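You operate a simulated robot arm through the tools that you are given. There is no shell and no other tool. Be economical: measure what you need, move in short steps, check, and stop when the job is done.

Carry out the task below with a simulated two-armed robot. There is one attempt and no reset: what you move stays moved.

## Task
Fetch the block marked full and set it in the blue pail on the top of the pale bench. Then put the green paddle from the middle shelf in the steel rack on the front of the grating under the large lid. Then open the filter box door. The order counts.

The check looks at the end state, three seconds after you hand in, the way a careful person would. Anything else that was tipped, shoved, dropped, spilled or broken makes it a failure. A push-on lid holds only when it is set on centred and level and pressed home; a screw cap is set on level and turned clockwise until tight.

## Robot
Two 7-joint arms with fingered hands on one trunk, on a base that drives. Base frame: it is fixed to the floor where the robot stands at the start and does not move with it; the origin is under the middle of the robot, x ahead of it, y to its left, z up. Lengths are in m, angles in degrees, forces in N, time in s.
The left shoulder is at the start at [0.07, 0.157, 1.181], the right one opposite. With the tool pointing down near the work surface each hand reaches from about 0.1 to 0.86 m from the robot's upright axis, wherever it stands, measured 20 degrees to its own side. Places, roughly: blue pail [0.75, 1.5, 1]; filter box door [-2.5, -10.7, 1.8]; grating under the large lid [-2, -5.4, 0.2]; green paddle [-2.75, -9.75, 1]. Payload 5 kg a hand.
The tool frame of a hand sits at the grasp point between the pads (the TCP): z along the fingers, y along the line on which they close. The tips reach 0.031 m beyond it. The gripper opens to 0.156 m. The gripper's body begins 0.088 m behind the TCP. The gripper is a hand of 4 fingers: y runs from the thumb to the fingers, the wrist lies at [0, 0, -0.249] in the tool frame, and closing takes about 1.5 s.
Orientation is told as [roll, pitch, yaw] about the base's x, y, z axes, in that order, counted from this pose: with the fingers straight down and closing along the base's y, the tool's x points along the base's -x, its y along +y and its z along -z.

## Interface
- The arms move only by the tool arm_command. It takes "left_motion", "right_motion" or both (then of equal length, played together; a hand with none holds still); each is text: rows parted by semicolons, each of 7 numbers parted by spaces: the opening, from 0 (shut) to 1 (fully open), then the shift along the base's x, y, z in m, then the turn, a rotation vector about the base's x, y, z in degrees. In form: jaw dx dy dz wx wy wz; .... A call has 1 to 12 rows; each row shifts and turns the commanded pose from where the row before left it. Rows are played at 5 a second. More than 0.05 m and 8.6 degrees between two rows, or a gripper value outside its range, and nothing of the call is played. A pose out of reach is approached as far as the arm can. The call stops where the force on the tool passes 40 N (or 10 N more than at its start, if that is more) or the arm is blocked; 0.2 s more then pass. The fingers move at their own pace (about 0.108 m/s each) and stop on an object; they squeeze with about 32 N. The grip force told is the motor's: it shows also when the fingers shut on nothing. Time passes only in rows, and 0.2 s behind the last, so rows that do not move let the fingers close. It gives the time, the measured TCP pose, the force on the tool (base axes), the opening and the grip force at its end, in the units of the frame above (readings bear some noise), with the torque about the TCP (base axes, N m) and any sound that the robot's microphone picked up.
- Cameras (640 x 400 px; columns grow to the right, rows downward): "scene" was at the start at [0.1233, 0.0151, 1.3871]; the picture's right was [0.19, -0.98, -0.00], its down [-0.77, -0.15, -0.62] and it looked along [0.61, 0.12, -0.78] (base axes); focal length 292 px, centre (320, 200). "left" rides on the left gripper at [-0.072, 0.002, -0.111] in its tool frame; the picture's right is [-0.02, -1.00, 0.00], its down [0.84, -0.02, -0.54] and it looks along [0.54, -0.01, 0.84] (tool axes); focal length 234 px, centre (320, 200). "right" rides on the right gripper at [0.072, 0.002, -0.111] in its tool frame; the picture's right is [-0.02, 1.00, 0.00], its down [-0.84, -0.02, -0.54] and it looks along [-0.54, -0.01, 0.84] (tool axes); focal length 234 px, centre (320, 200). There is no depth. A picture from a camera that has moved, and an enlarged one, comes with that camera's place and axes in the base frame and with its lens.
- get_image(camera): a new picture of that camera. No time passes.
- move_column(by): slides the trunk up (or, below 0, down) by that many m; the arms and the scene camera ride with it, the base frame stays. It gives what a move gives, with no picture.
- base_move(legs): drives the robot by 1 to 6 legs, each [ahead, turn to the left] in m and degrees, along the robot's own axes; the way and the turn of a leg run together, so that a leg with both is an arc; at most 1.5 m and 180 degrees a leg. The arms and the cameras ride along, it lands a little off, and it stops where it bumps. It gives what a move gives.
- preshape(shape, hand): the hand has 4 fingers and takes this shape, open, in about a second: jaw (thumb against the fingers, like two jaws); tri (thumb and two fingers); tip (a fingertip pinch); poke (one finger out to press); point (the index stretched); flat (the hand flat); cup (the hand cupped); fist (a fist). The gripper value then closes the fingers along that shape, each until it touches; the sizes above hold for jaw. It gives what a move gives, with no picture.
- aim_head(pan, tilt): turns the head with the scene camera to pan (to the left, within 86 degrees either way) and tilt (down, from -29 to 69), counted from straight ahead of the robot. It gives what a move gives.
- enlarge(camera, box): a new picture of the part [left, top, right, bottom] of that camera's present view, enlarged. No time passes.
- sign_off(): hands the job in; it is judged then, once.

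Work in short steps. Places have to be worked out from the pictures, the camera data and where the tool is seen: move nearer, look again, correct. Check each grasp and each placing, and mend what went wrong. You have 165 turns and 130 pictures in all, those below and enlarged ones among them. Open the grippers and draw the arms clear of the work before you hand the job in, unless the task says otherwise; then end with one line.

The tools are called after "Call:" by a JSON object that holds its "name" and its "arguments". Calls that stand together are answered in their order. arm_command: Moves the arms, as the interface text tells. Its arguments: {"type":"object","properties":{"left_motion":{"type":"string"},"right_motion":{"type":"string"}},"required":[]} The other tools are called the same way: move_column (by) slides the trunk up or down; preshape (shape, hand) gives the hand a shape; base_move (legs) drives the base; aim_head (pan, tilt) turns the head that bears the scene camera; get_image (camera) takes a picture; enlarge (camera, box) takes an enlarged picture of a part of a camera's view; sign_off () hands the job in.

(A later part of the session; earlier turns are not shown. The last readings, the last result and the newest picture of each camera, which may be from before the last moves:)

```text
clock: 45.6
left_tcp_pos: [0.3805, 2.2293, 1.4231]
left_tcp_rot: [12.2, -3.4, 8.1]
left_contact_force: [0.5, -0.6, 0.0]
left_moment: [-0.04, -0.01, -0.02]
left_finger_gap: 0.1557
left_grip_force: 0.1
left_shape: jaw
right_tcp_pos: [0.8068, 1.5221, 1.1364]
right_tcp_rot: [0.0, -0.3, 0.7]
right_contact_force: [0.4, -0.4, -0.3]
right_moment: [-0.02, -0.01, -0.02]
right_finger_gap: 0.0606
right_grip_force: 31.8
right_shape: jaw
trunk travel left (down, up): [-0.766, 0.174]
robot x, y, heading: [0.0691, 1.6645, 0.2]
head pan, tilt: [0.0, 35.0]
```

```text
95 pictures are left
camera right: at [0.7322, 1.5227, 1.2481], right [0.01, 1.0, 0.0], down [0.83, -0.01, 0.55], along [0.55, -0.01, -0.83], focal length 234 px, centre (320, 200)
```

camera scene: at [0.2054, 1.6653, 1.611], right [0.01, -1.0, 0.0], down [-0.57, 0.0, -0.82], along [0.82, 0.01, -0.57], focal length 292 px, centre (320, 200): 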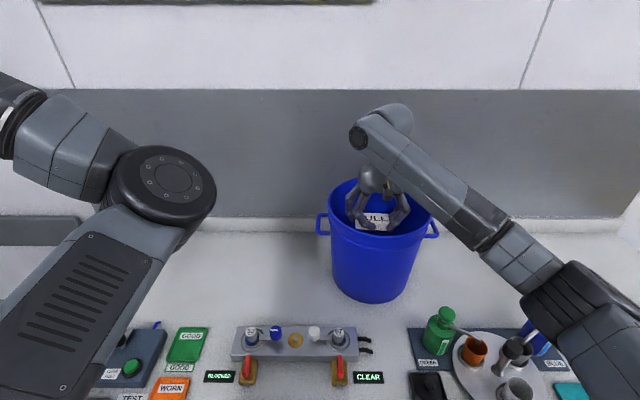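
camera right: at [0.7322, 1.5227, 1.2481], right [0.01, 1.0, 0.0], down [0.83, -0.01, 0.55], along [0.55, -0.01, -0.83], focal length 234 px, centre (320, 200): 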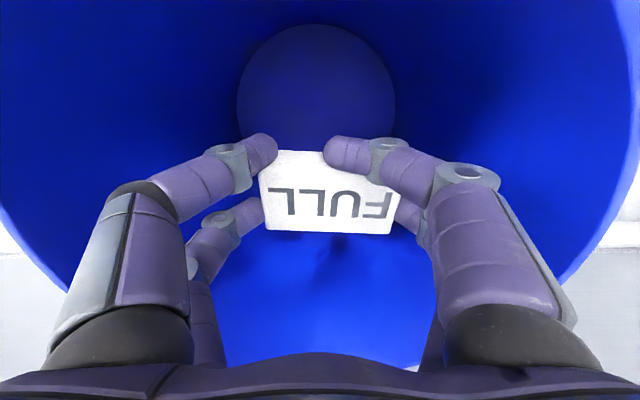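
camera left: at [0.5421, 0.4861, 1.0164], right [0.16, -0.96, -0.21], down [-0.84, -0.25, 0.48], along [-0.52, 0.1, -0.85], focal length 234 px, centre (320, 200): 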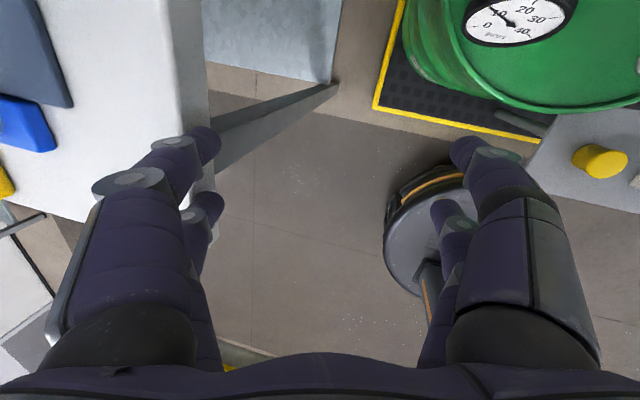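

All clear inside the pail. The pail floor is at about z 0.93, so I'll descend another 0.08 m and watch forces and the elbow.

Call:
{"name": "arm_command", "arguments": {"right_motion": "0 0 0 -0.02 0 0 0; 0 0 0 -0.02 0 0 0; 0 0 0 -0.02 0 0 0; 0 0 0 -0.02 0 0 0; 0 0 0 0 0 0 0"}}

Call:
{"name": "get_image", "arguments": {"camera": "scene"}}

Call:
{"name": "get_image", "arguments": {"camera": "right"}}

```text
clock: 46.8
left_tcp_pos: [0.3805, 2.2299, 1.4242]
left_tcp_rot: [12.2, -3.4, 8.2]
left_contact_force: [0.5, 0.2, 0.3]
left_moment: [0.01, 0.03, 0.0]
left_finger_gap: 0.1557
left_grip_force: 0.1
left_shape: jaw
right_tcp_pos: [0.8079, 1.5209, 1.0548]
right_tcp_rot: [0.0, -0.4, 0.8]
right_contact_force: [-0.3, 0.0, -0.9]
right_moment: [-0.01, -0.03, 0.01]
right_finger_gap: 0.0607
right_grip_force: 32.2
right_shape: jaw
trunk travel left (down, up): [-0.766, 0.174]
robot x, y, heading: [0.0655, 1.6679, 0.2]
head pan, tilt: [0.0, 35.0]
```

```text
94 pictures are left
camera scene: at [0.2054, 1.6654, 1.611], right [0.01, -1.0, 0.0], down [-0.57, 0.0, -0.82], along [0.82, 0.01, -0.57], focal length 292 px, centre (320, 200)
```

scene: 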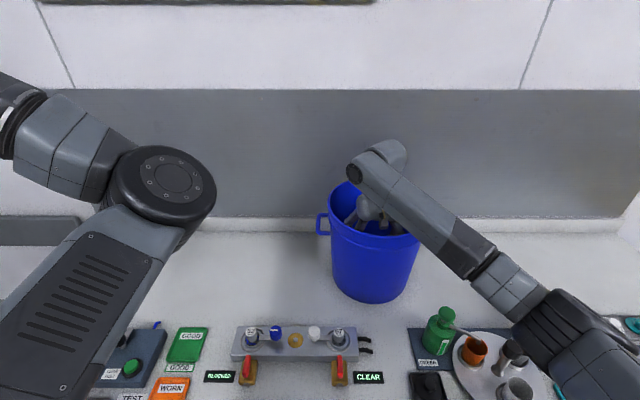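

```text
93 pictures are left
camera right: at [0.7325, 1.5216, 1.1665], right [0.01, 1.0, 0.0], down [0.84, -0.01, 0.55], along [0.55, -0.01, -0.84], focal length 234 px, centre (320, 200)
```

right: 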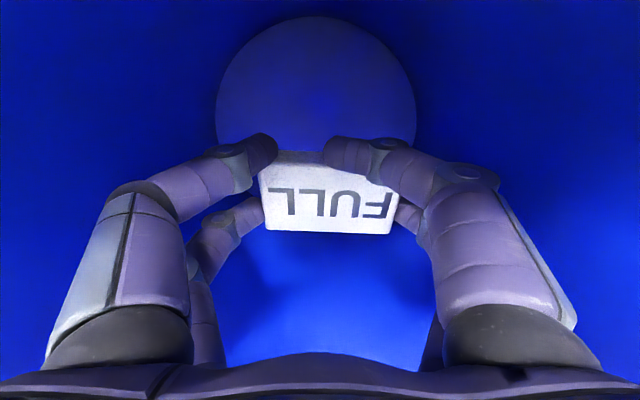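

The forearm is now close above the rim, so this is deep enough, leaving about a 0.1 m drop inside the pail. I'll release here.

Call:
{"name": "arm_command", "arguments": {"right_motion": "0.45 0 0 0 0 0 0; 0.55 0 0 0 0 0 0; 0.65 0 0 0 0 0 0; 0.7 0 0 0 0 0 0; 0.7 0 0 0 0 0 0; 0.7 0 0 0 0 0 0"}}

Call:
{"name": "get_image", "arguments": {"camera": "right"}}

```text
clock: 48.2
left_tcp_pos: [0.381, 2.229, 1.4231]
left_tcp_rot: [12.2, -3.4, 8.1]
left_contact_force: [0.7, -0.4, 0.4]
left_moment: [-0.01, 0.02, -0.01]
left_finger_gap: 0.1556
left_grip_force: 0.0
left_shape: jaw
right_tcp_pos: [0.8069, 1.5207, 1.0557]
right_tcp_rot: [-0.1, -0.4, 0.8]
right_contact_force: [-0.7, -0.7, 0.7]
right_moment: [0.01, 0.0, -0.02]
right_finger_gap: 0.1086
right_grip_force: 0.0
right_shape: jaw
trunk travel left (down, up): [-0.766, 0.174]
robot x, y, heading: [0.0644, 1.6631, 0.5]
head pan, tilt: [0.0, 35.0]
```

```text
92 pictures are left
camera right: at [0.7326, 1.5216, 1.1667], right [0.01, 1.0, 0.0], down [0.84, -0.01, 0.55], along [0.55, -0.01, -0.84], focal length 234 px, centre (320, 200)
```

right: 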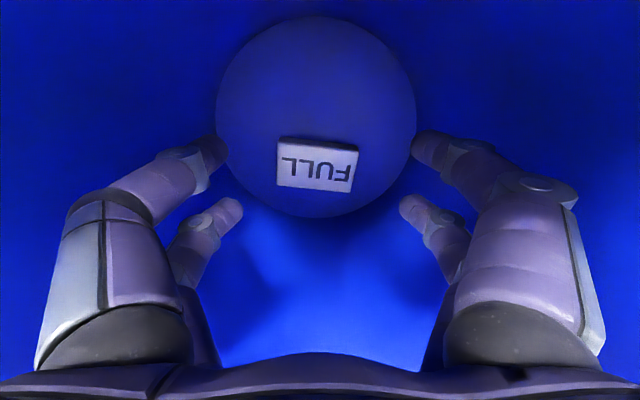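

The block lies flat on the pail floor. I'll raise the hand straight out and retract it.

Call:
{"name": "arm_command", "arguments": {"right_motion": "0.7 0 0 0.045 0 0 0; 0.7 0 0 0.045 0 0 0; 0.7 0 0 0.045 0 0 0; 0.7 0 0 0.045 0 0 0; 0.7 0 0 0.045 0 0 0; 0.7 0 0 0.035 0 0 0; 0.7 -0.045 0 0 0 0 0; 0.7 -0.045 0 0 0 0 0; 0.7 -0.045 0 0 0 0 0; 0.7 -0.045 0 0 0 0 0; 0.7 -0.045 0 0 0 0 0; 0.7 -0.045 0 0 0 0 0"}}

Call:
{"name": "aim_head", "arguments": {"pan": -80, "tilt": 15}}

Call:
{"name": "get_image", "arguments": {"camera": "scene"}}

```text
clock: 50.8
left_tcp_pos: [0.3792, 2.2295, 1.4229]
left_tcp_rot: [12.2, -3.4, 8.1]
left_contact_force: [0.3, -0.8, 0.3]
left_moment: [-0.03, -0.06, -0.03]
left_finger_gap: 0.1557
left_grip_force: 0.0
left_shape: jaw
right_tcp_pos: [0.5351, 1.5224, 1.3156]
right_tcp_rot: [-0.1, -0.4, 0.5]
right_contact_force: [0.2, 0.3, -0.2]
right_moment: [0.01, -0.04, -0.02]
right_finger_gap: 0.1089
right_grip_force: 0.1
right_shape: jaw
trunk travel left (down, up): [-0.766, 0.174]
robot x, y, heading: [0.0685, 1.6651, 0.5]
head pan, tilt: [0.0, 35.0]
```

```text
clock: 52.4
left_tcp_pos: [0.3819, 2.23, 1.4224]
left_tcp_rot: [12.2, -3.4, 8.1]
left_contact_force: [-0.7, -0.1, -0.4]
left_moment: [-0.03, -0.04, -0.03]
left_finger_gap: 0.1558
left_grip_force: 0.1
left_shape: jaw
right_tcp_pos: [0.5367, 1.5216, 1.3173]
right_tcp_rot: [0.1, -0.2, 0.7]
right_contact_force: [0.5, 0.7, -0.2]
right_moment: [-0.02, 0.0, 0.02]
right_finger_gap: 0.1088
right_grip_force: 0.0
right_shape: jaw
trunk travel left (down, up): [-0.766, 0.174]
robot x, y, heading: [0.0688, 1.665, 0.6]
head pan, tilt: [-80.0, 15.0]
```

```text
91 pictures are left
camera scene: at [0.1347, 1.5727, 1.643], right [-0.98, -0.18, 0.0], down [-0.05, 0.25, -0.97], along [0.18, -0.95, -0.26], focal length 292 px, centre (320, 200)
```

scene: 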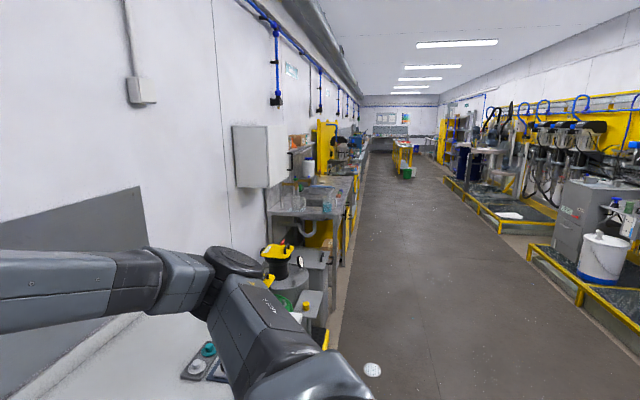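

The block is placed. Next I'll back off from the bench, turn to face down the aisle (-y), and look.

Call:
{"name": "base_move", "arguments": {"legs": [[-0.35, 0], [0, -95]]}}

Call:
{"name": "aim_head", "arguments": {"pan": -15, "tilt": 20}}

Call:
{"name": "get_image", "arguments": {"camera": "scene"}}

```text
clock: 58.7
left_tcp_pos: [0.2527, 1.3008, 1.4242]
left_tcp_rot: [12.3, -3.4, -86.9]
left_contact_force: [-0.3, -0.1, 0.5]
left_moment: [0.02, 0.04, 0.05]
left_finger_gap: 0.1562
left_grip_force: 0.0
left_shape: jaw
right_tcp_pos: [-0.4644, 1.2067, 1.3157]
right_tcp_rot: [-0.1, -0.4, -94.3]
right_contact_force: [-0.2, 0.3, 0.8]
right_moment: [0.03, -0.02, 0.01]
right_finger_gap: 0.109
right_grip_force: 0.1
right_shape: jaw
trunk travel left (down, up): [-0.766, 0.174]
robot x, y, heading: [-0.2867, 1.6621, -94.2]
head pan, tilt: [-80.0, 15.0]
```

```text
clock: 60.0
left_tcp_pos: [0.2531, 1.3005, 1.4241]
left_tcp_rot: [12.2, -3.5, -86.7]
left_contact_force: [0.1, -0.3, 0.0]
left_moment: [-0.01, -0.04, 0.04]
left_finger_gap: 0.156
left_grip_force: 0.0
left_shape: jaw
right_tcp_pos: [-0.4655, 1.2059, 1.3162]
right_tcp_rot: [0.1, -0.5, -94.3]
right_contact_force: [0.5, 1.0, -1.0]
right_moment: [0.02, 0.0, -0.02]
right_finger_gap: 0.1085
right_grip_force: 0.1
right_shape: jaw
trunk travel left (down, up): [-0.766, 0.174]
robot x, y, heading: [-0.2823, 1.6613, -94.6]
head pan, tilt: [-15.0, 20.0]
```

```text
90 pictures are left
camera scene: at [-0.3202, 1.5239, 1.6349], right [-0.94, 0.33, 0.0], down [0.11, 0.32, -0.94], along [-0.31, -0.89, -0.34], focal length 292 px, centre (320, 200)
```

scene: 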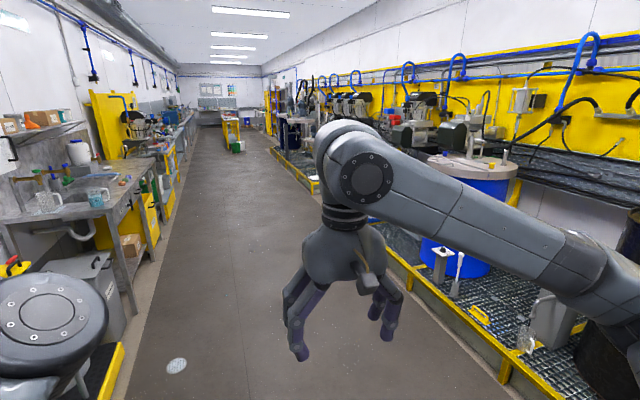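

The aisle is clear for several metres. I'll drift to x≈-0.95 and drive to y≈-4.

Call:
{"name": "base_move", "arguments": {"legs": [[0, -8.5], [1.5, 0], [1.4, 0], [0, 13], [1.5, 0], [1.2, 0]]}}

Call:
{"name": "get_image", "arguments": {"camera": "scene"}}

```text
clock: 88.3
left_tcp_pos: [-0.4693, -4.1896, 1.4242]
left_tcp_rot: [12.2, -3.4, -82.3]
left_contact_force: [0.4, -1.1, 0.1]
left_moment: [0.0, 0.0, 0.0]
left_finger_gap: 0.156
left_grip_force: 0.0
left_shape: jaw
right_tcp_pos: [-1.177, -4.3408, 1.3162]
right_tcp_rot: [0.1, -0.4, -89.8]
right_contact_force: [0.0, -0.3, -0.4]
right_moment: [0.0, 0.01, -0.02]
right_finger_gap: 0.1086
right_grip_force: 0.1
right_shape: jaw
trunk travel left (down, up): [-0.766, 0.174]
robot x, y, heading: [-1.0304, -3.8715, -89.7]
head pan, tilt: [-15.0, 20.0]
```

```text
89 pictures are left
camera scene: at [-1.0575, -4.0128, 1.6349], right [-0.97, 0.26, 0.0], down [0.09, 0.33, -0.94], along [-0.24, -0.91, -0.34], focal length 292 px, centre (320, 200)
```

scene: 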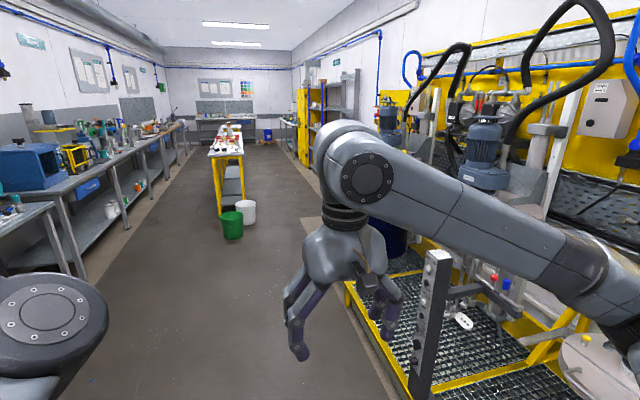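

Now I'll pan right to inspect the grating area around (-2, -5.4).

Call:
{"name": "aim_head", "arguments": {"pan": -45, "tilt": 25}}

Call:
{"name": "get_image", "arguments": {"camera": "scene"}}

```text
clock: 89.2
left_tcp_pos: [-0.4694, -4.191, 1.4238]
left_tcp_rot: [12.3, -3.4, -82.4]
left_contact_force: [0.2, -0.1, -0.5]
left_moment: [-0.01, 0.01, 0.01]
left_finger_gap: 0.156
left_grip_force: 0.0
left_shape: jaw
right_tcp_pos: [-1.1765, -4.3412, 1.3161]
right_tcp_rot: [0.0, -0.4, -89.8]
right_contact_force: [0.6, 0.5, 0.2]
right_moment: [-0.01, 0.0, 0.01]
right_finger_gap: 0.1087
right_grip_force: 0.1
right_shape: jaw
trunk travel left (down, up): [-0.766, 0.174]
robot x, y, heading: [-1.0342, -3.8732, -89.9]
head pan, tilt: [-45.0, 25.0]
```

```text
88 pictures are left
camera scene: at [-1.0985, -3.9888, 1.6268], right [-0.71, 0.71, 0.0], down [0.3, 0.3, -0.91], along [-0.64, -0.64, -0.42], focal length 292 px, centre (320, 200)
```

scene: 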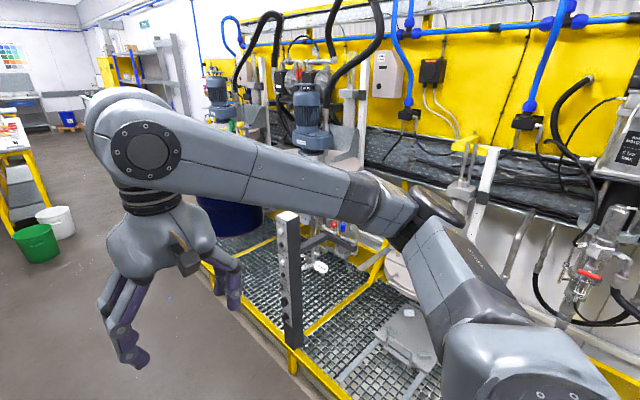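

The right arm blocks the view, so I'll pull that hand back toward the body and lower it. Then I'll drive forward a bit and look.

Call:
{"name": "arm_command", "arguments": {"right_motion": "0.7 -0.03 0.03 -0.02 0 0 0; 0.7 -0.03 0.03 -0.02 0 0 0; 0.7 -0.03 0.03 -0.02 0 0 0; 0.7 -0.03 0.03 -0.02 0 0 0; 0.7 -0.03 0.03 -0.02 0 0 0; 0.7 -0.02 0.02 -0.04 0 0 0; 0.7 0 0 -0.045 0 0 0; 0.7 0 0 -0.045 0 0 0; 0.7 0 0 -0.045 0 0 0; 0.7 0 0 -0.045 0 0 0"}}

Call:
{"name": "base_move", "arguments": {"legs": [[1.2, 0]]}}

Call:
{"name": "aim_head", "arguments": {"pan": -65, "tilt": 30}}

Call:
{"name": "get_image", "arguments": {"camera": "scene"}}

```text
clock: 91.4
left_tcp_pos: [-0.469, -4.1913, 1.4234]
left_tcp_rot: [12.3, -3.5, -82.2]
left_contact_force: [0.5, -0.4, 0.8]
left_moment: [-0.04, 0.0, -0.01]
left_finger_gap: 0.1557
left_grip_force: 0.0
left_shape: jaw
right_tcp_pos: [-1.2279, -4.2843, 1.2699]
right_tcp_rot: [0.0, -0.3, -89.6]
right_contact_force: [0.6, 0.4, -0.4]
right_moment: [-0.01, 0.01, -0.01]
right_finger_gap: 0.1091
right_grip_force: 0.1
right_shape: jaw
right hand out of reach, approached as far as the arm can: row 2, 3, 4, 5, 6, 7, 8, 9, 10
trunk travel left (down, up): [-0.766, 0.174]
robot x, y, heading: [-1.0342, -3.8768, -89.7]
head pan, tilt: [-45.0, 25.0]
```

```text
clock: 97.5
left_tcp_pos: [-0.4458, -5.3656, 1.4232]
left_tcp_rot: [12.2, -3.4, -80.8]
left_contact_force: [0.2, 0.3, 0.4]
left_moment: [-0.04, -0.01, 0.0]
left_finger_gap: 0.1559
left_grip_force: 0.0
left_shape: jaw
right_tcp_pos: [-1.2022, -5.4784, 1.2704]
right_tcp_rot: [0.0, -0.5, -88.2]
right_contact_force: [-0.7, 0.5, 0.3]
right_moment: [0.0, -0.02, 0.0]
right_finger_gap: 0.1087
right_grip_force: 0.0
right_shape: jaw
trunk travel left (down, up): [-0.766, 0.174]
robot x, y, heading: [-1.0167, -5.0665, -88.8]
head pan, tilt: [-45.0, 25.0]
```

```text
clock: 98.3
left_tcp_pos: [-0.4462, -5.3671, 1.4234]
left_tcp_rot: [12.2, -3.3, -80.8]
left_contact_force: [1.2, -0.6, 0.0]
left_moment: [0.02, 0.0, -0.03]
left_finger_gap: 0.1559
left_grip_force: 0.1
left_shape: jaw
right_tcp_pos: [-1.202, -5.4793, 1.2699]
right_tcp_rot: [0.0, -0.3, -88.3]
right_contact_force: [-0.1, 0.5, -0.5]
right_moment: [-0.05, 0.01, -0.03]
right_finger_gap: 0.109
right_grip_force: 0.1
right_shape: jaw
trunk travel left (down, up): [-0.766, 0.174]
robot x, y, heading: [-1.0159, -5.0648, -88.4]
head pan, tilt: [-65.0, 30.0]
```

```text
87 pictures are left
camera scene: at [-1.0975, -5.1541, 1.6188], right [-0.45, 0.9, 0.0], down [0.45, 0.22, -0.87], along [-0.78, -0.39, -0.5], focal length 292 px, centre (320, 200)
```

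scene: 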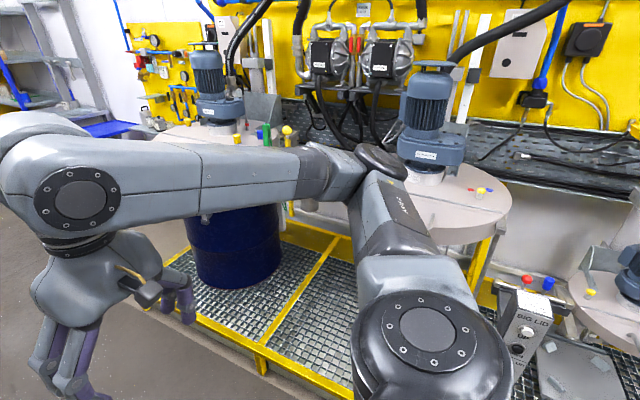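

The large lid is the round one with the motor, and the empty grating in front of it, near (-2, -5.4), is the target. I'll go on to fetch the paddle first. I look ahead to plan a path past the buckets.

Call:
{"name": "base_move", "arguments": {"legs": [[0, -20], [0.9, 0], [0, 18]]}}

Call:
{"name": "aim_head", "arguments": {"pan": 10, "tilt": 25}}

Call:
{"name": "get_image", "arguments": {"camera": "scene"}}

```text
clock: 99.4
left_tcp_pos: [-0.4951, -5.4476, 1.4234]
left_tcp_rot: [12.1, -3.2, -89.3]
left_contact_force: [0.2, -0.1, 0.0]
left_moment: [0.02, -0.04, -0.02]
left_finger_gap: 0.1555
left_grip_force: 0.1
left_shape: jaw
right_tcp_pos: [-1.2616, -5.448, 1.2702]
right_tcp_rot: [-0.1, -0.4, -96.8]
right_contact_force: [-0.8, -0.4, 0.4]
right_moment: [0.02, 0.0, 0.01]
right_finger_gap: 0.1091
right_grip_force: 0.0
right_shape: jaw
trunk travel left (down, up): [-0.766, 0.174]
robot x, y, heading: [-1.0149, -5.0623, -96.8]
head pan, tilt: [-65.0, 30.0]
stopped in leg 1: the robot was blocked; the commanded pose is now the measured one
```

```text
clock: 100.9
left_tcp_pos: [-0.4962, -5.4476, 1.424]
left_tcp_rot: [12.2, -3.3, -89.3]
left_contact_force: [-0.5, 0.4, -0.8]
left_moment: [0.01, -0.02, -0.01]
left_finger_gap: 0.1558
left_grip_force: 0.1
left_shape: jaw
right_tcp_pos: [-1.264, -5.447, 1.2698]
right_tcp_rot: [0.0, -0.5, -96.7]
right_contact_force: [-0.2, -0.5, 0.5]
right_moment: [-0.01, -0.04, -0.03]
right_finger_gap: 0.1091
right_grip_force: 0.1
right_shape: jaw
trunk travel left (down, up): [-0.766, 0.174]
robot x, y, heading: [-1.0145, -5.066, -96.8]
head pan, tilt: [10.0, 25.0]
```

```text
86 pictures are left
camera scene: at [-1.0195, -5.2048, 1.6268], right [-1.0, -0.05, 0.0], down [-0.02, 0.42, -0.91], along [0.05, -0.9, -0.42], focal length 292 px, centre (320, 200)
```

scene: 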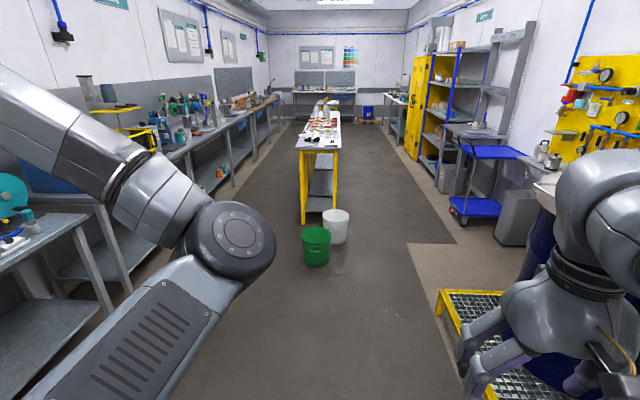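

The turn was blocked, likely by the right elbow near the BIG LID post. I'll turn back the same amount and move straight ahead, away from it.

Call:
{"name": "base_move", "arguments": {"legs": [[0, 6], [0.7, 0]]}}

Call:
{"name": "aim_head", "arguments": {"pan": -86, "tilt": 25}}

Call:
{"name": "get_image", "arguments": {"camera": "scene"}}

```text
clock: 102.2
left_tcp_pos: [-0.4579, -5.3949, 1.4234]
left_tcp_rot: [12.0, -3.4, -83.4]
left_contact_force: [0.7, 0.4, 0.1]
left_moment: [-0.01, -0.01, -0.01]
left_finger_gap: 0.1558
left_grip_force: 0.0
left_shape: jaw
right_tcp_pos: [-1.2209, -5.4737, 1.2716]
right_tcp_rot: [0.0, -0.7, -91.0]
right_contact_force: [-0.6, 0.7, 0.6]
right_moment: [-0.04, 0.01, -0.01]
right_finger_gap: 0.1092
right_grip_force: 0.1
right_shape: jaw
trunk travel left (down, up): [-0.766, 0.174]
robot x, y, heading: [-1.0156, -5.0696, -90.6]
head pan, tilt: [10.0, 25.0]
stopped in leg 2: the robot was blocked; the commanded pose is now the measured one
```

```text
clock: 103.9
left_tcp_pos: [-0.4598, -5.3962, 1.4234]
left_tcp_rot: [12.0, -3.4, -83.5]
left_contact_force: [-0.6, 0.7, -0.1]
left_moment: [0.01, -0.02, -0.02]
left_finger_gap: 0.1559
left_grip_force: 0.1
left_shape: jaw
right_tcp_pos: [-1.2213, -5.4753, 1.27]
right_tcp_rot: [0.1, -0.7, -90.9]
right_contact_force: [0.0, 0.4, -0.2]
right_moment: [0.0, 0.01, -0.03]
right_finger_gap: 0.1093
right_grip_force: 0.1
right_shape: jaw
trunk travel left (down, up): [-0.766, 0.174]
robot x, y, heading: [-1.0166, -5.0714, -90.7]
head pan, tilt: [-85.9, 25.0]
```

```text
85 pictures are left
camera scene: at [-1.1103, -5.1238, 1.6268], right [-0.06, 1.0, 0.0], down [0.42, 0.02, -0.91], along [-0.9, -0.05, -0.42], focal length 292 px, centre (320, 200)
```

scene: 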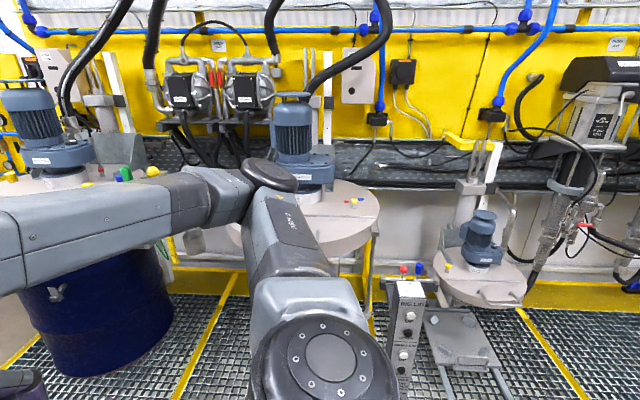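

Forward motion is also blocked. I'll look straight ahead and down at the floor for the obstacle.

Call:
{"name": "aim_head", "arguments": {"pan": 0, "tilt": 65}}

Call:
{"name": "get_image", "arguments": {"camera": "scene"}}

Call:
{"name": "aim_head", "arguments": {"pan": 70, "tilt": 30}}

Call:
{"name": "get_image", "arguments": {"camera": "scene"}}

```text
clock: 105.5
left_tcp_pos: [-0.4588, -5.397, 1.4233]
left_tcp_rot: [12.1, -3.4, -83.4]
left_contact_force: [0.0, -0.2, 0.2]
left_moment: [0.02, -0.01, 0.01]
left_finger_gap: 0.1555
left_grip_force: 0.0
left_shape: jaw
right_tcp_pos: [-1.2204, -5.476, 1.27]
right_tcp_rot: [0.1, -0.6, -90.9]
right_contact_force: [-0.1, -0.1, -0.3]
right_moment: [-0.04, -0.03, 0.02]
right_finger_gap: 0.1092
right_grip_force: 0.0
right_shape: jaw
trunk travel left (down, up): [-0.766, 0.174]
robot x, y, heading: [-1.0172, -5.0664, -90.9]
head pan, tilt: [0.0, 65.0]
```

```text
84 pictures are left
camera scene: at [-1.0195, -5.1793, 1.5712], right [-1.0, 0.01, 0.0], down [0.01, 0.91, -0.42], along [-0.01, -0.42, -0.91], focal length 292 px, centre (320, 200)
```

scene: 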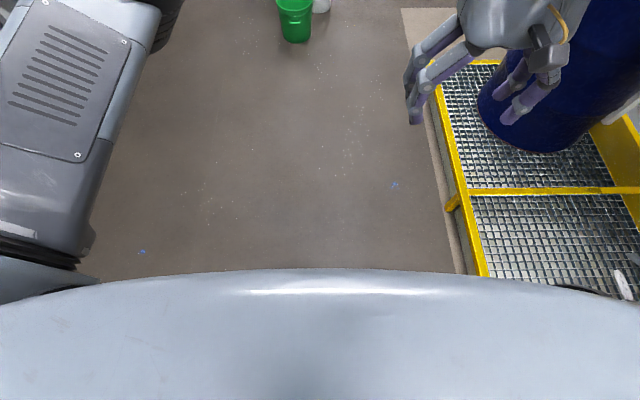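

```text
clock: 106.9
left_tcp_pos: [-0.4587, -5.3972, 1.4235]
left_tcp_rot: [12.1, -3.4, -83.4]
left_contact_force: [-0.4, 1.0, -0.7]
left_moment: [0.01, 0.03, 0.02]
left_finger_gap: 0.1561
left_grip_force: 0.2
left_shape: jaw
right_tcp_pos: [-1.2208, -5.4756, 1.2706]
right_tcp_rot: [0.1, -0.6, -90.9]
right_contact_force: [0.1, -0.7, 0.4]
right_moment: [-0.04, 0.01, 0.01]
right_finger_gap: 0.1096
right_grip_force: 0.1
right_shape: jaw
trunk travel left (down, up): [-0.766, 0.174]
robot x, y, heading: [-1.0193, -5.0691, -90.7]
head pan, tilt: [70.0, 30.0]
```

```text
83 pictures are left
camera scene: at [-0.9341, -5.1507, 1.6188], right [-0.35, -0.93, 0.0], down [-0.47, 0.18, -0.87], along [0.81, -0.31, -0.5], focal length 292 px, centre (320, 200)
```

scene: 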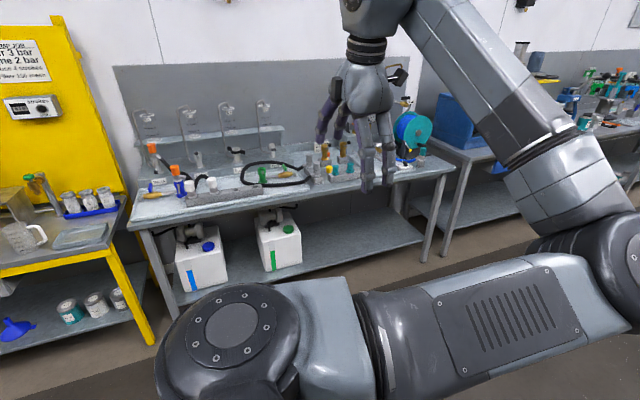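

Nothing is visible ahead. I'll back up a little and then try forward again, to see whether the block persists.

Call:
{"name": "base_move", "arguments": {"legs": [[-0.15, 0], [0, 8]]}}

Call:
{"name": "aim_head", "arguments": {"pan": -60, "tilt": 10}}

Call:
{"name": "get_image", "arguments": {"camera": "scene"}}

```text
clock: 109.3
left_tcp_pos: [-0.4174, -5.1694, 1.4232]
left_tcp_rot: [12.0, -3.4, -75.5]
left_contact_force: [0.6, 0.4, -0.5]
left_moment: [-0.01, -0.02, 0.0]
left_finger_gap: 0.156
left_grip_force: 0.1
left_shape: jaw
right_tcp_pos: [-1.1603, -5.3534, 1.2717]
right_tcp_rot: [0.1, -0.6, -83.0]
right_contact_force: [-0.6, 0.1, -0.5]
right_moment: [0.02, -0.04, -0.01]
right_finger_gap: 0.1094
right_grip_force: 0.0
right_shape: jaw
trunk travel left (down, up): [-0.766, 0.174]
robot x, y, heading: [-1.0129, -4.9222, -82.8]
head pan, tilt: [70.0, 30.0]
stopped in leg 2: the robot was blocked; the commanded pose is now the measured one
```

```text
clock: 111.4
left_tcp_pos: [-0.4188, -5.1687, 1.4225]
left_tcp_rot: [12.1, -3.3, -75.5]
left_contact_force: [-1.1, -1.0, -0.4]
left_moment: [0.01, 0.01, 0.0]
left_finger_gap: 0.1558
left_grip_force: 0.1
left_shape: jaw
right_tcp_pos: [-1.1615, -5.3522, 1.272]
right_tcp_rot: [0.1, -0.6, -83.0]
right_contact_force: [-0.6, -0.5, 0.5]
right_moment: [0.0, 0.0, -0.01]
right_finger_gap: 0.1092
right_grip_force: 0.1
right_shape: jaw
trunk travel left (down, up): [-0.766, 0.174]
robot x, y, heading: [-1.0156, -4.9205, -82.7]
head pan, tilt: [-60.0, 10.0]
```

```text
82 pictures are left
camera scene: at [-1.0837, -5.0271, 1.6511], right [-0.61, 0.8, 0.0], down [0.14, 0.11, -0.98], along [-0.78, -0.6, -0.17], focal length 292 px, centre (320, 200)
```

scene: 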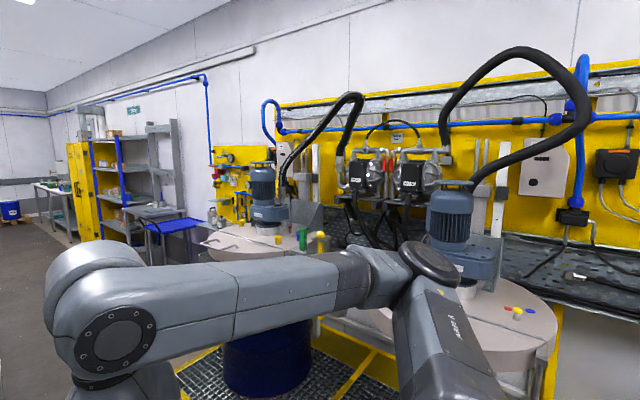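

The "blocked" reports seem to come from the right arm sitting at its limit after the tuck. I'll extend that hand a bit back to its earlier comfortable pose, then try driving.

Call:
{"name": "arm_command", "arguments": {"right_motion": "0.7 0.01 -0.03 0.015 0 0 0; 0.7 0.01 -0.03 0.015 0 0 0; 0.7 0.01 -0.03 0.015 0 0 0; 0.7 0 0 0 0 0 0"}}

Call:
{"name": "base_move", "arguments": {"legs": [[0, -8], [0.3, 0]]}}

```text
clock: 112.4
left_tcp_pos: [-0.4178, -5.1686, 1.4229]
left_tcp_rot: [12.1, -3.4, -75.5]
left_contact_force: [0.3, 0.2, 0.6]
left_moment: [0.01, -0.02, -0.03]
left_finger_gap: 0.156
left_grip_force: 0.1
left_shape: jaw
right_tcp_pos: [-1.1319, -5.4442, 1.3156]
right_tcp_rot: [0.2, -0.6, -83.0]
right_contact_force: [-0.6, 0.6, 0.1]
right_moment: [0.02, -0.02, -0.01]
right_finger_gap: 0.1091
right_grip_force: 0.0
right_shape: jaw
trunk travel left (down, up): [-0.766, 0.174]
robot x, y, heading: [-1.0123, -4.922, -82.6]
head pan, tilt: [-60.0, 10.0]
```

```text
clock: 115.0
left_tcp_pos: [-0.4584, -5.547, 1.4226]
left_tcp_rot: [12.1, -3.4, -83.3]
left_contact_force: [0.2, -0.6, 0.1]
left_moment: [-0.01, 0.01, -0.01]
left_finger_gap: 0.1559
left_grip_force: 0.0
left_shape: jaw
right_tcp_pos: [-1.2029, -5.7223, 1.3164]
right_tcp_rot: [0.2, -0.7, -90.8]
right_contact_force: [0.3, -0.3, 1.1]
right_moment: [-0.01, 0.03, -0.02]
right_finger_gap: 0.1094
right_grip_force: 0.0
right_shape: jaw
trunk travel left (down, up): [-0.766, 0.174]
robot x, y, heading: [-1.014, -5.223, -90.3]
head pan, tilt: [-60.0, 10.0]
```

Driving works again. I'll go ahead past the gratings, jog right around the buckets, then continue toward the rack.

Call:
{"name": "base_move", "arguments": {"legs": [[1.0, 0], [0, -27], [1.35, 0], [0, 27], [0.8, 0]]}}

Call:
{"name": "aim_head", "arguments": {"pan": -40, "tilt": 15}}

Call:
{"name": "get_image", "arguments": {"camera": "scene"}}

```text
clock: 133.2
left_tcp_pos: [-1.1044, -8.5401, 1.4243]
left_tcp_rot: [12.0, -3.4, -82.9]
left_contact_force: [0.0, 0.5, 0.3]
left_moment: [-0.02, -0.01, 0.02]
left_finger_gap: 0.1558
left_grip_force: 0.1
left_shape: jaw
right_tcp_pos: [-1.8478, -8.7193, 1.3157]
right_tcp_rot: [0.2, -0.7, -90.7]
right_contact_force: [0.2, -0.4, 0.4]
right_moment: [0.01, 0.03, -0.02]
right_finger_gap: 0.1092
right_grip_force: 0.1
right_shape: jaw
trunk travel left (down, up): [-0.766, 0.174]
robot x, y, heading: [-1.6651, -8.219, -90.0]
head pan, tilt: [-60.0, 10.0]
```

```text
clock: 134.0
left_tcp_pos: [-1.1044, -8.5417, 1.422]
left_tcp_rot: [12.1, -3.3, -83.0]
left_contact_force: [0.0, -0.1, 0.0]
left_moment: [0.03, 0.0, -0.05]
left_finger_gap: 0.1558
left_grip_force: 0.1
left_shape: jaw
right_tcp_pos: [-1.8482, -8.721, 1.3152]
right_tcp_rot: [0.2, -0.7, -90.6]
right_contact_force: [0.0, -0.8, 0.1]
right_moment: [0.02, 0.0, -0.01]
right_finger_gap: 0.1094
right_grip_force: 0.2
right_shape: jaw
trunk travel left (down, up): [-0.766, 0.174]
robot x, y, heading: [-1.663, -8.2168, -90.2]
head pan, tilt: [-40.0, 15.0]
```

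```text
81 pictures are left
camera scene: at [-1.7259, -8.3392, 1.643], right [-0.76, 0.65, 0.0], down [0.17, 0.2, -0.97], along [-0.62, -0.74, -0.26], focal length 292 px, centre (320, 200)
```

scene: 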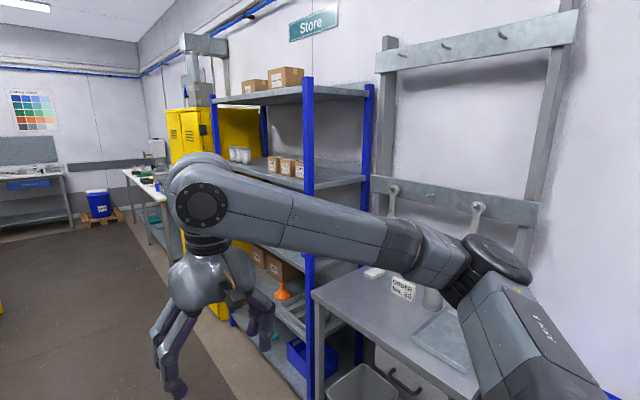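

The rack with blue posts is ahead on the right, with its front at x≈-2.6. I'll drive alongside it, turn to face it, and look at the shelves.

Call:
{"name": "base_move", "arguments": {"legs": [[1.3, 0], [0.35, 0], [0, -90]]}}

Call:
{"name": "aim_head", "arguments": {"pan": 0, "tilt": 25}}

Call:
{"name": "get_image", "arguments": {"camera": "scene"}}

```text
clock: 146.2
left_tcp_pos: [-1.9969, -10.427, 1.423]
left_tcp_rot: [12.1, -3.4, -173.1]
left_contact_force: [0.7, -0.2, 1.0]
left_moment: [0.0, 0.0, 0.0]
left_finger_gap: 0.1559
left_grip_force: 0.1
left_shape: jaw
right_tcp_pos: [-2.1756, -9.684, 1.3156]
right_tcp_rot: [0.2, -0.7, 179.4]
right_contact_force: [-0.1, 0.1, 0.0]
right_moment: [-0.02, -0.03, 0.02]
right_finger_gap: 0.1092
right_grip_force: 0.1
right_shape: jaw
trunk travel left (down, up): [-0.766, 0.174]
robot x, y, heading: [-1.6729, -9.8656, 179.8]
head pan, tilt: [-40.0, 15.0]
```

```text
clock: 147.3
left_tcp_pos: [-1.9956, -10.4277, 1.4238]
left_tcp_rot: [12.0, -3.4, -173.2]
left_contact_force: [-0.7, -0.6, -0.3]
left_moment: [0.01, 0.02, 0.0]
left_finger_gap: 0.1559
left_grip_force: 0.1
left_shape: jaw
right_tcp_pos: [-2.1742, -9.6835, 1.3154]
right_tcp_rot: [0.2, -0.7, 179.4]
right_contact_force: [-0.9, 0.6, 0.0]
right_moment: [0.02, 0.0, -0.01]
right_finger_gap: 0.1093
right_grip_force: 0.0
right_shape: jaw
trunk travel left (down, up): [-0.766, 0.174]
robot x, y, heading: [-1.6725, -9.8669, 179.7]
head pan, tilt: [0.0, 25.0]
```

```text
80 pictures are left
camera scene: at [-1.8159, -9.866, 1.6268], right [0.01, 1.0, 0.0], down [0.42, 0.0, -0.91], along [-0.91, 0.0, -0.42], focal length 292 px, centre (320, 200)
```

scene: 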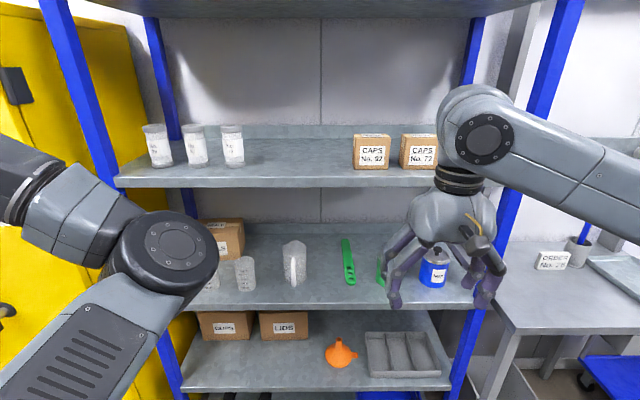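

The green paddle lies flat at y≈-9.765, spanning x from -2.54 to -2.80, with its long axis pointing into the shelf. The shelf's front edge is at x≈-2.44, and the shelf above is at z≈1.36. I'll pitch the right hand forward 45° and lower it in front of the shelf.

Call:
{"name": "arm_command", "arguments": {"right_motion": "0.6 0 -0.013 -0.025 0 7.5 0; 0.6 0 -0.013 -0.025 0 7.5 0; 0.6 0 -0.013 -0.025 0 7.5 0; 0.6 0 -0.013 -0.025 0 7.5 0; 0.6 0 -0.013 -0.025 0 7.5 0; 0.6 0 -0.013 -0.025 0 7.5 0; 0.6 0 0 0 0 0 0"}}

Call:
{"name": "get_image", "arguments": {"camera": "scene"}}

Call:
{"name": "get_image", "arguments": {"camera": "right"}}

```text
clock: 148.9
left_tcp_pos: [-1.9953, -10.426, 1.4245]
left_tcp_rot: [12.1, -3.4, -173.1]
left_contact_force: [0.2, 0.0, 0.7]
left_moment: [-0.03, 0.01, -0.02]
left_finger_gap: 0.1557
left_grip_force: 0.1
left_shape: jaw
right_tcp_pos: [-2.2043, -9.7741, 1.1726]
right_tcp_rot: [0.8, -45.8, 179.0]
right_contact_force: [0.1, -0.7, -0.7]
right_moment: [-0.01, 0.0, 0.0]
right_finger_gap: 0.0939
right_grip_force: 0.2
right_shape: jaw
right hand out of reach, approached as far as the arm can: row 3, 4
trunk travel left (down, up): [-0.766, 0.174]
robot x, y, heading: [-1.6743, -9.8619, 179.6]
head pan, tilt: [0.0, 25.0]
```

```text
79 pictures are left
camera scene: at [-1.8148, -9.8635, 1.6271], right [0.01, 1.0, 0.0], down [0.42, 0.0, -0.91], along [-0.91, 0.0, -0.42], focal length 292 px, centre (320, 200)
```

scene: 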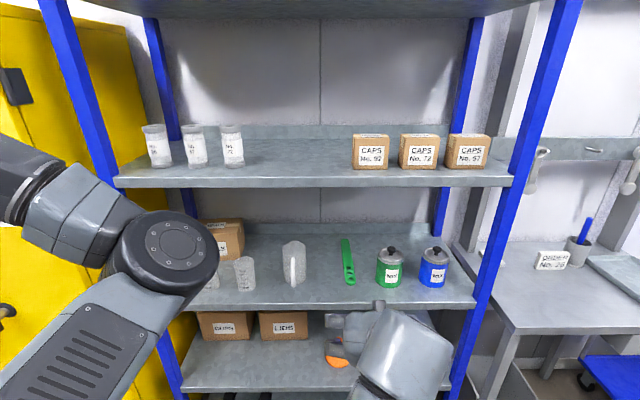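

```text
78 pictures are left
camera right: at [-2.0763, -9.777, 1.198], right [-0.02, -1.0, 0.03], down [-0.19, 0.03, 0.98], along [-0.98, 0.02, -0.2], focal length 234 px, centre (320, 200)
```

right: 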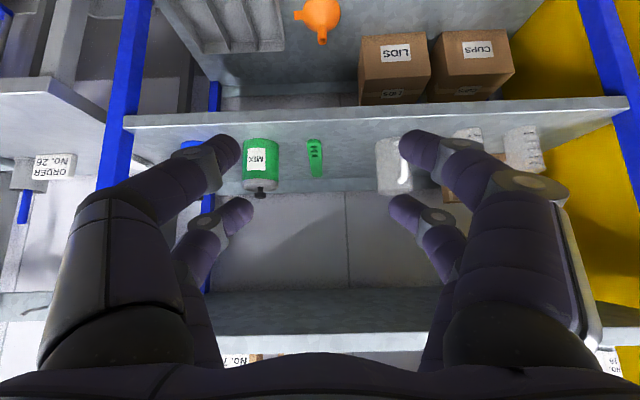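

Now the paddle is clearly visible. I'll enlarge it for shape details.

Call:
{"name": "enlarge", "arguments": {"camera": "scene", "box": [270, 225, 430, 325]}}

Call:
{"name": "enlarge", "arguments": {"camera": "right", "box": [230, 100, 430, 225]}}

```text
4.00 times, centred on (350, 275) of scene
camera zoom: at [-1.8148, -9.8635, 1.6271], right [0.01, 1.0, 0.0], down [0.42, 0.0, -0.91], along [-0.91, 0.0, -0.42], focal length 1168 px, centre (200, -100)
```

zoom: 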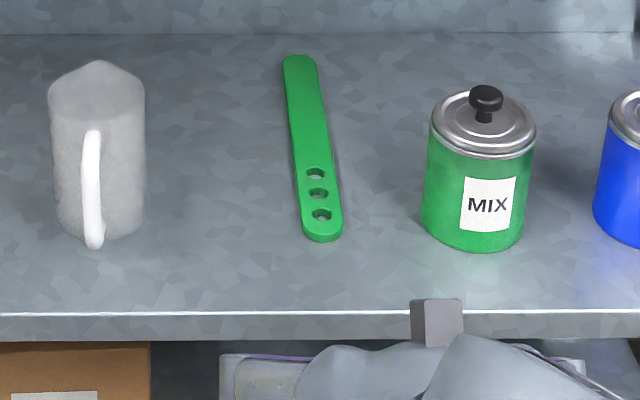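

```text
3.20 times, centred on (330, 162) of right
camera zoom: at [-2.0763, -9.777, 1.198], right [-0.02, -1.0, 0.03], down [-0.19, 0.03, 0.98], along [-0.98, 0.02, -0.2], focal length 749 px, centre (288, 320)
```

zoom: 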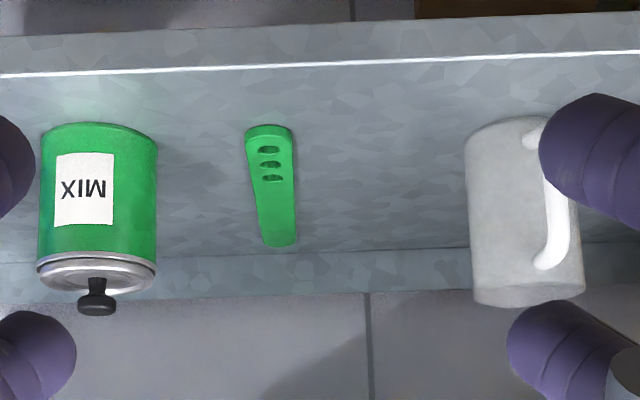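

The paddle's near end is at (-2.61, -9.757, 0.945), about 0.034 wide and 0.27 long. The shelf front is at x≈-2.51 and the shelf above at z≈1.34. A nearly upright hand lets both finger pairs grip it, so I'll lower the trunk 0.1 m and reduce the pitch to about 14°. Then I'll drive 0.2 m closer.

Call:
{"name": "move_column", "arguments": {"by": -0.1}}

Call:
{"name": "arm_command", "arguments": {"right_motion": "0.6 0 0.004 0 0 -8 0; 0.6 0 0.004 0 0 -8 0; 0.6 0 0.004 0 0 -8 0; 0.6 0 0.004 0 0 -8 0; 0.6 0 0 0 -0.8 0 1; 0.6 0 0 0 0 0 0"}}

Call:
{"name": "base_move", "arguments": {"legs": [[0.2, 0]]}}

Call:
{"name": "get_image", "arguments": {"camera": "scene"}}

Call:
{"name": "get_image", "arguments": {"camera": "right"}}

```text
clock: 150.2
left_tcp_pos: [-1.9959, -10.4275, 1.323]
left_tcp_rot: [12.0, -3.5, -173.1]
left_contact_force: [0.5, -0.8, -0.8]
left_moment: [0.0, 0.04, 0.01]
left_finger_gap: 0.1559
left_grip_force: 0.0
left_shape: jaw
right_tcp_pos: [-2.2052, -9.776, 1.0716]
right_tcp_rot: [0.7, -45.7, 179.2]
right_contact_force: [0.3, -0.3, 0.2]
right_moment: [0.04, 0.0, 0.05]
right_finger_gap: 0.0939
right_grip_force: 0.1
right_shape: jaw
trunk travel left (down, up): [-0.666, 0.274]
robot x, y, heading: [-1.6706, -9.8691, 179.8]
head pan, tilt: [0.0, 25.0]
```

```text
clock: 151.7
left_tcp_pos: [-1.9968, -10.4267, 1.3236]
left_tcp_rot: [12.0, -3.3, -173.1]
left_contact_force: [-0.6, 0.6, 0.4]
left_moment: [-0.02, 0.0, -0.01]
left_finger_gap: 0.1557
left_grip_force: 0.1
left_shape: jaw
right_tcp_pos: [-2.2062, -9.7595, 1.07]
right_tcp_rot: [1.1, -13.6, -179.7]
right_contact_force: [0.0, -0.5, -0.5]
right_moment: [0.01, 0.04, 0.01]
right_finger_gap: 0.0937
right_grip_force: 0.1
right_shape: jaw
trunk travel left (down, up): [-0.666, 0.274]
robot x, y, heading: [-1.6725, -9.8665, 179.7]
head pan, tilt: [0.0, 25.0]
```

```text
clock: 153.2
left_tcp_pos: [-2.1923, -10.427, 1.3228]
left_tcp_rot: [12.1, -3.3, -173.0]
left_contact_force: [0.5, -0.1, 0.2]
left_moment: [-0.02, 0.02, 0.01]
left_finger_gap: 0.1559
left_grip_force: 0.0
left_shape: jaw
right_tcp_pos: [-2.4016, -9.7588, 1.0703]
right_tcp_rot: [1.1, -13.7, -179.8]
right_contact_force: [0.7, 0.3, -0.1]
right_moment: [0.01, 0.02, -0.02]
right_finger_gap: 0.0938
right_grip_force: 0.1
right_shape: jaw
trunk travel left (down, up): [-0.666, 0.274]
robot x, y, heading: [-1.8726, -9.8651, 179.6]
head pan, tilt: [0.0, 25.0]
```

```text
75 pictures are left
camera scene: at [-2.0119, -9.8652, 1.5269], right [0.0, 1.0, 0.0], down [0.42, 0.0, -0.91], along [-0.91, 0.0, -0.42], focal length 292 px, centre (320, 200)
```

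scene: 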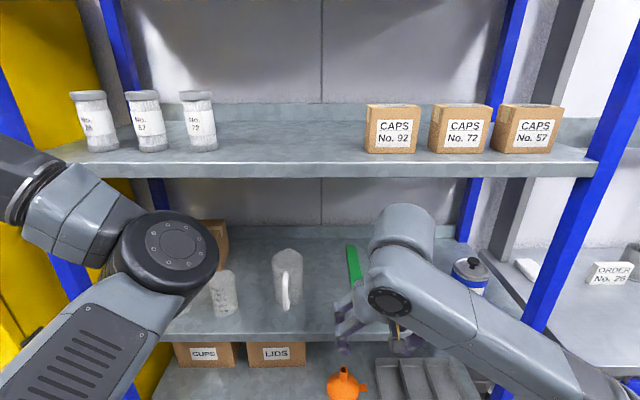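

```text
74 pictures are left
camera right: at [-2.3072, -9.7589, 1.1623], right [-0.01, -1.0, 0.02], down [-0.69, 0.03, 0.73], along [-0.73, -0.01, -0.69], focal length 234 px, centre (320, 200)
```

right: 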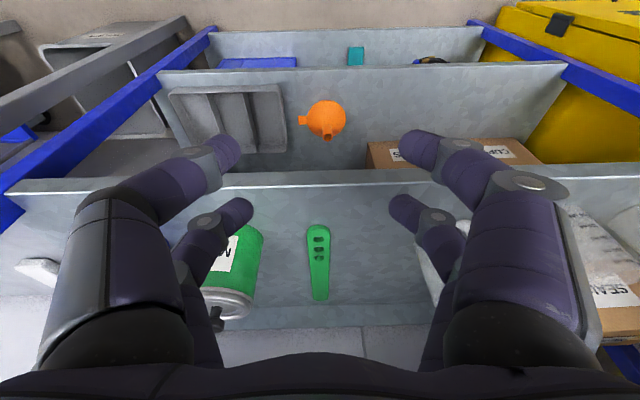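

The geometry checks out: the hand is aligned with the paddle, and the shelf lip at 1.34 leaves room. I'll lower in front of the shelf with a narrower opening, then look before inserting.

Call:
{"name": "arm_command", "arguments": {"right_motion": "0.45 0 0.001 -0.03 0 0 0; 0.45 0 0 -0.03 0 0 0; 0.45 0 0 -0.015 0 0 0; 0.45 -0.03 0 0 0 0 0; 0.45 -0.03 0 0 0 0 0; 0.45 0 0 0 0 0 0"}}

Call:
{"name": "get_image", "arguments": {"camera": "right"}}

Call:
{"name": "get_image", "arguments": {"camera": "scene"}}

```text
clock: 154.6
left_tcp_pos: [-2.1919, -10.4266, 1.3227]
left_tcp_rot: [12.1, -3.4, -173.1]
left_contact_force: [0.7, -0.3, -0.5]
left_moment: [0.0, 0.03, 0.0]
left_finger_gap: 0.1557
left_grip_force: 0.2
left_shape: jaw
right_tcp_pos: [-2.4608, -9.7574, 0.9961]
right_tcp_rot: [1.1, -13.7, -179.8]
right_contact_force: [-0.6, -0.3, 0.1]
right_moment: [0.01, -0.01, 0.0]
right_finger_gap: 0.0707
right_grip_force: 0.1
right_shape: jaw
trunk travel left (down, up): [-0.666, 0.274]
robot x, y, heading: [-1.87, -9.867, 179.8]
head pan, tilt: [0.0, 25.0]
```

```text
73 pictures are left
camera right: at [-2.3664, -9.7577, 1.088], right [-0.01, -1.0, 0.03], down [-0.69, 0.03, 0.73], along [-0.73, -0.01, -0.69], focal length 234 px, centre (320, 200)
```

right: 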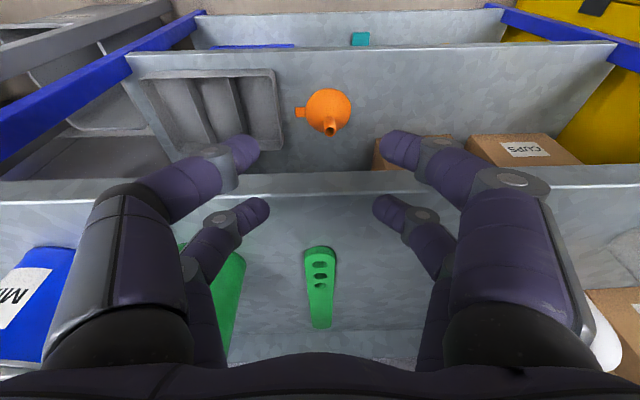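

```text
72 pictures are left
camera scene: at [-2.0113, -9.865, 1.5269], right [0.0, 1.0, 0.0], down [0.42, 0.0, -0.91], along [-0.91, 0.0, -0.42], focal length 292 px, centre (320, 200)
```

scene: 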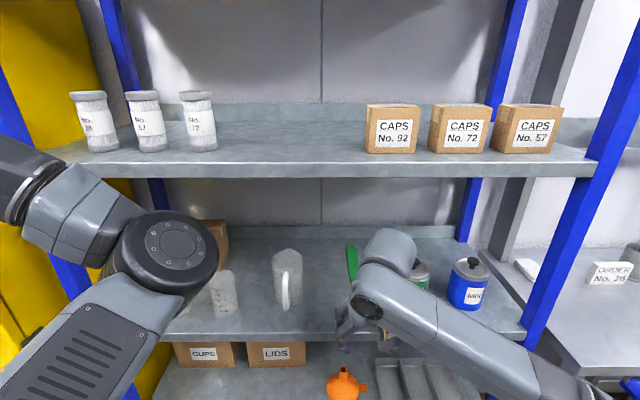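

Alignment is good. The green can's edge is at y≈-9.668, so I'll bias the hand 5 mm away from it and insert most of the way, then check.

Call:
{"name": "arm_command", "arguments": {"right_motion": "0.45 -0.02 -0.003 -0.003 0 0 0; 0.45 -0.03 -0.003 0 0 0 0; 0.45 -0.03 0 0 0 0 0; 0.45 -0.03 0 0 0 0 0; 0.45 0 0 0 0 0 0"}}

Call:
{"name": "get_image", "arguments": {"camera": "right"}}

Call:
{"name": "enlarge", "arguments": {"camera": "scene", "box": [280, 170, 520, 320]}}

```text
clock: 155.8
left_tcp_pos: [-2.1917, -10.4262, 1.324]
left_tcp_rot: [12.0, -3.4, -173.0]
left_contact_force: [0.5, -1.0, -0.1]
left_moment: [0.03, 0.01, 0.01]
left_finger_gap: 0.156
left_grip_force: 0.0
left_shape: jaw
right_tcp_pos: [-2.5712, -9.7637, 0.9941]
right_tcp_rot: [1.1, -13.7, -179.9]
right_contact_force: [1.0, 0.1, -0.2]
right_moment: [-0.01, 0.05, 0.03]
right_finger_gap: 0.0709
right_grip_force: 0.0
right_shape: jaw
trunk travel left (down, up): [-0.666, 0.274]
robot x, y, heading: [-1.8647, -9.863, 179.8]
head pan, tilt: [0.0, 25.0]
```

```text
71 pictures are left
camera right: at [-2.4771, -9.7638, 1.0849], right [-0.01, -1.0, 0.02], down [-0.69, 0.03, 0.73], along [-0.73, -0.01, -0.69], focal length 234 px, centre (320, 200)
```

right: 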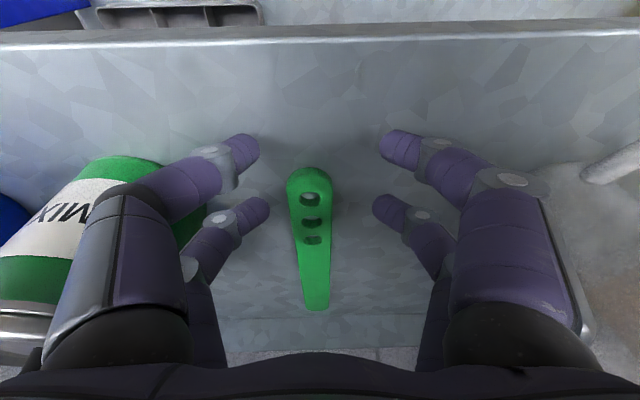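

```text
2.67 times, centred on (400, 245) of scene
camera zoom: at [-2.0116, -9.865, 1.5269], right [0.0, 1.0, 0.0], down [0.42, 0.0, -0.91], along [-0.91, 0.0, -0.42], focal length 778 px, centre (107, 80)
```

zoom: 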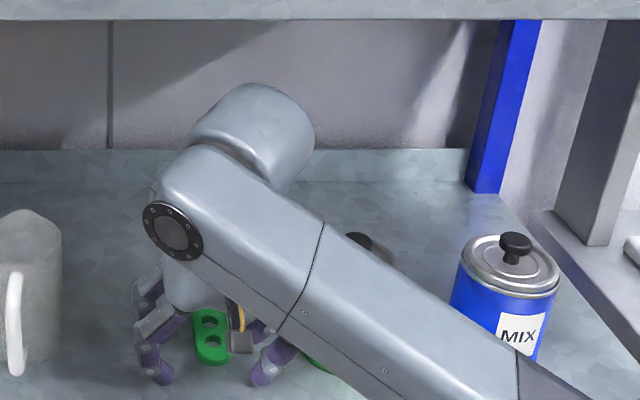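

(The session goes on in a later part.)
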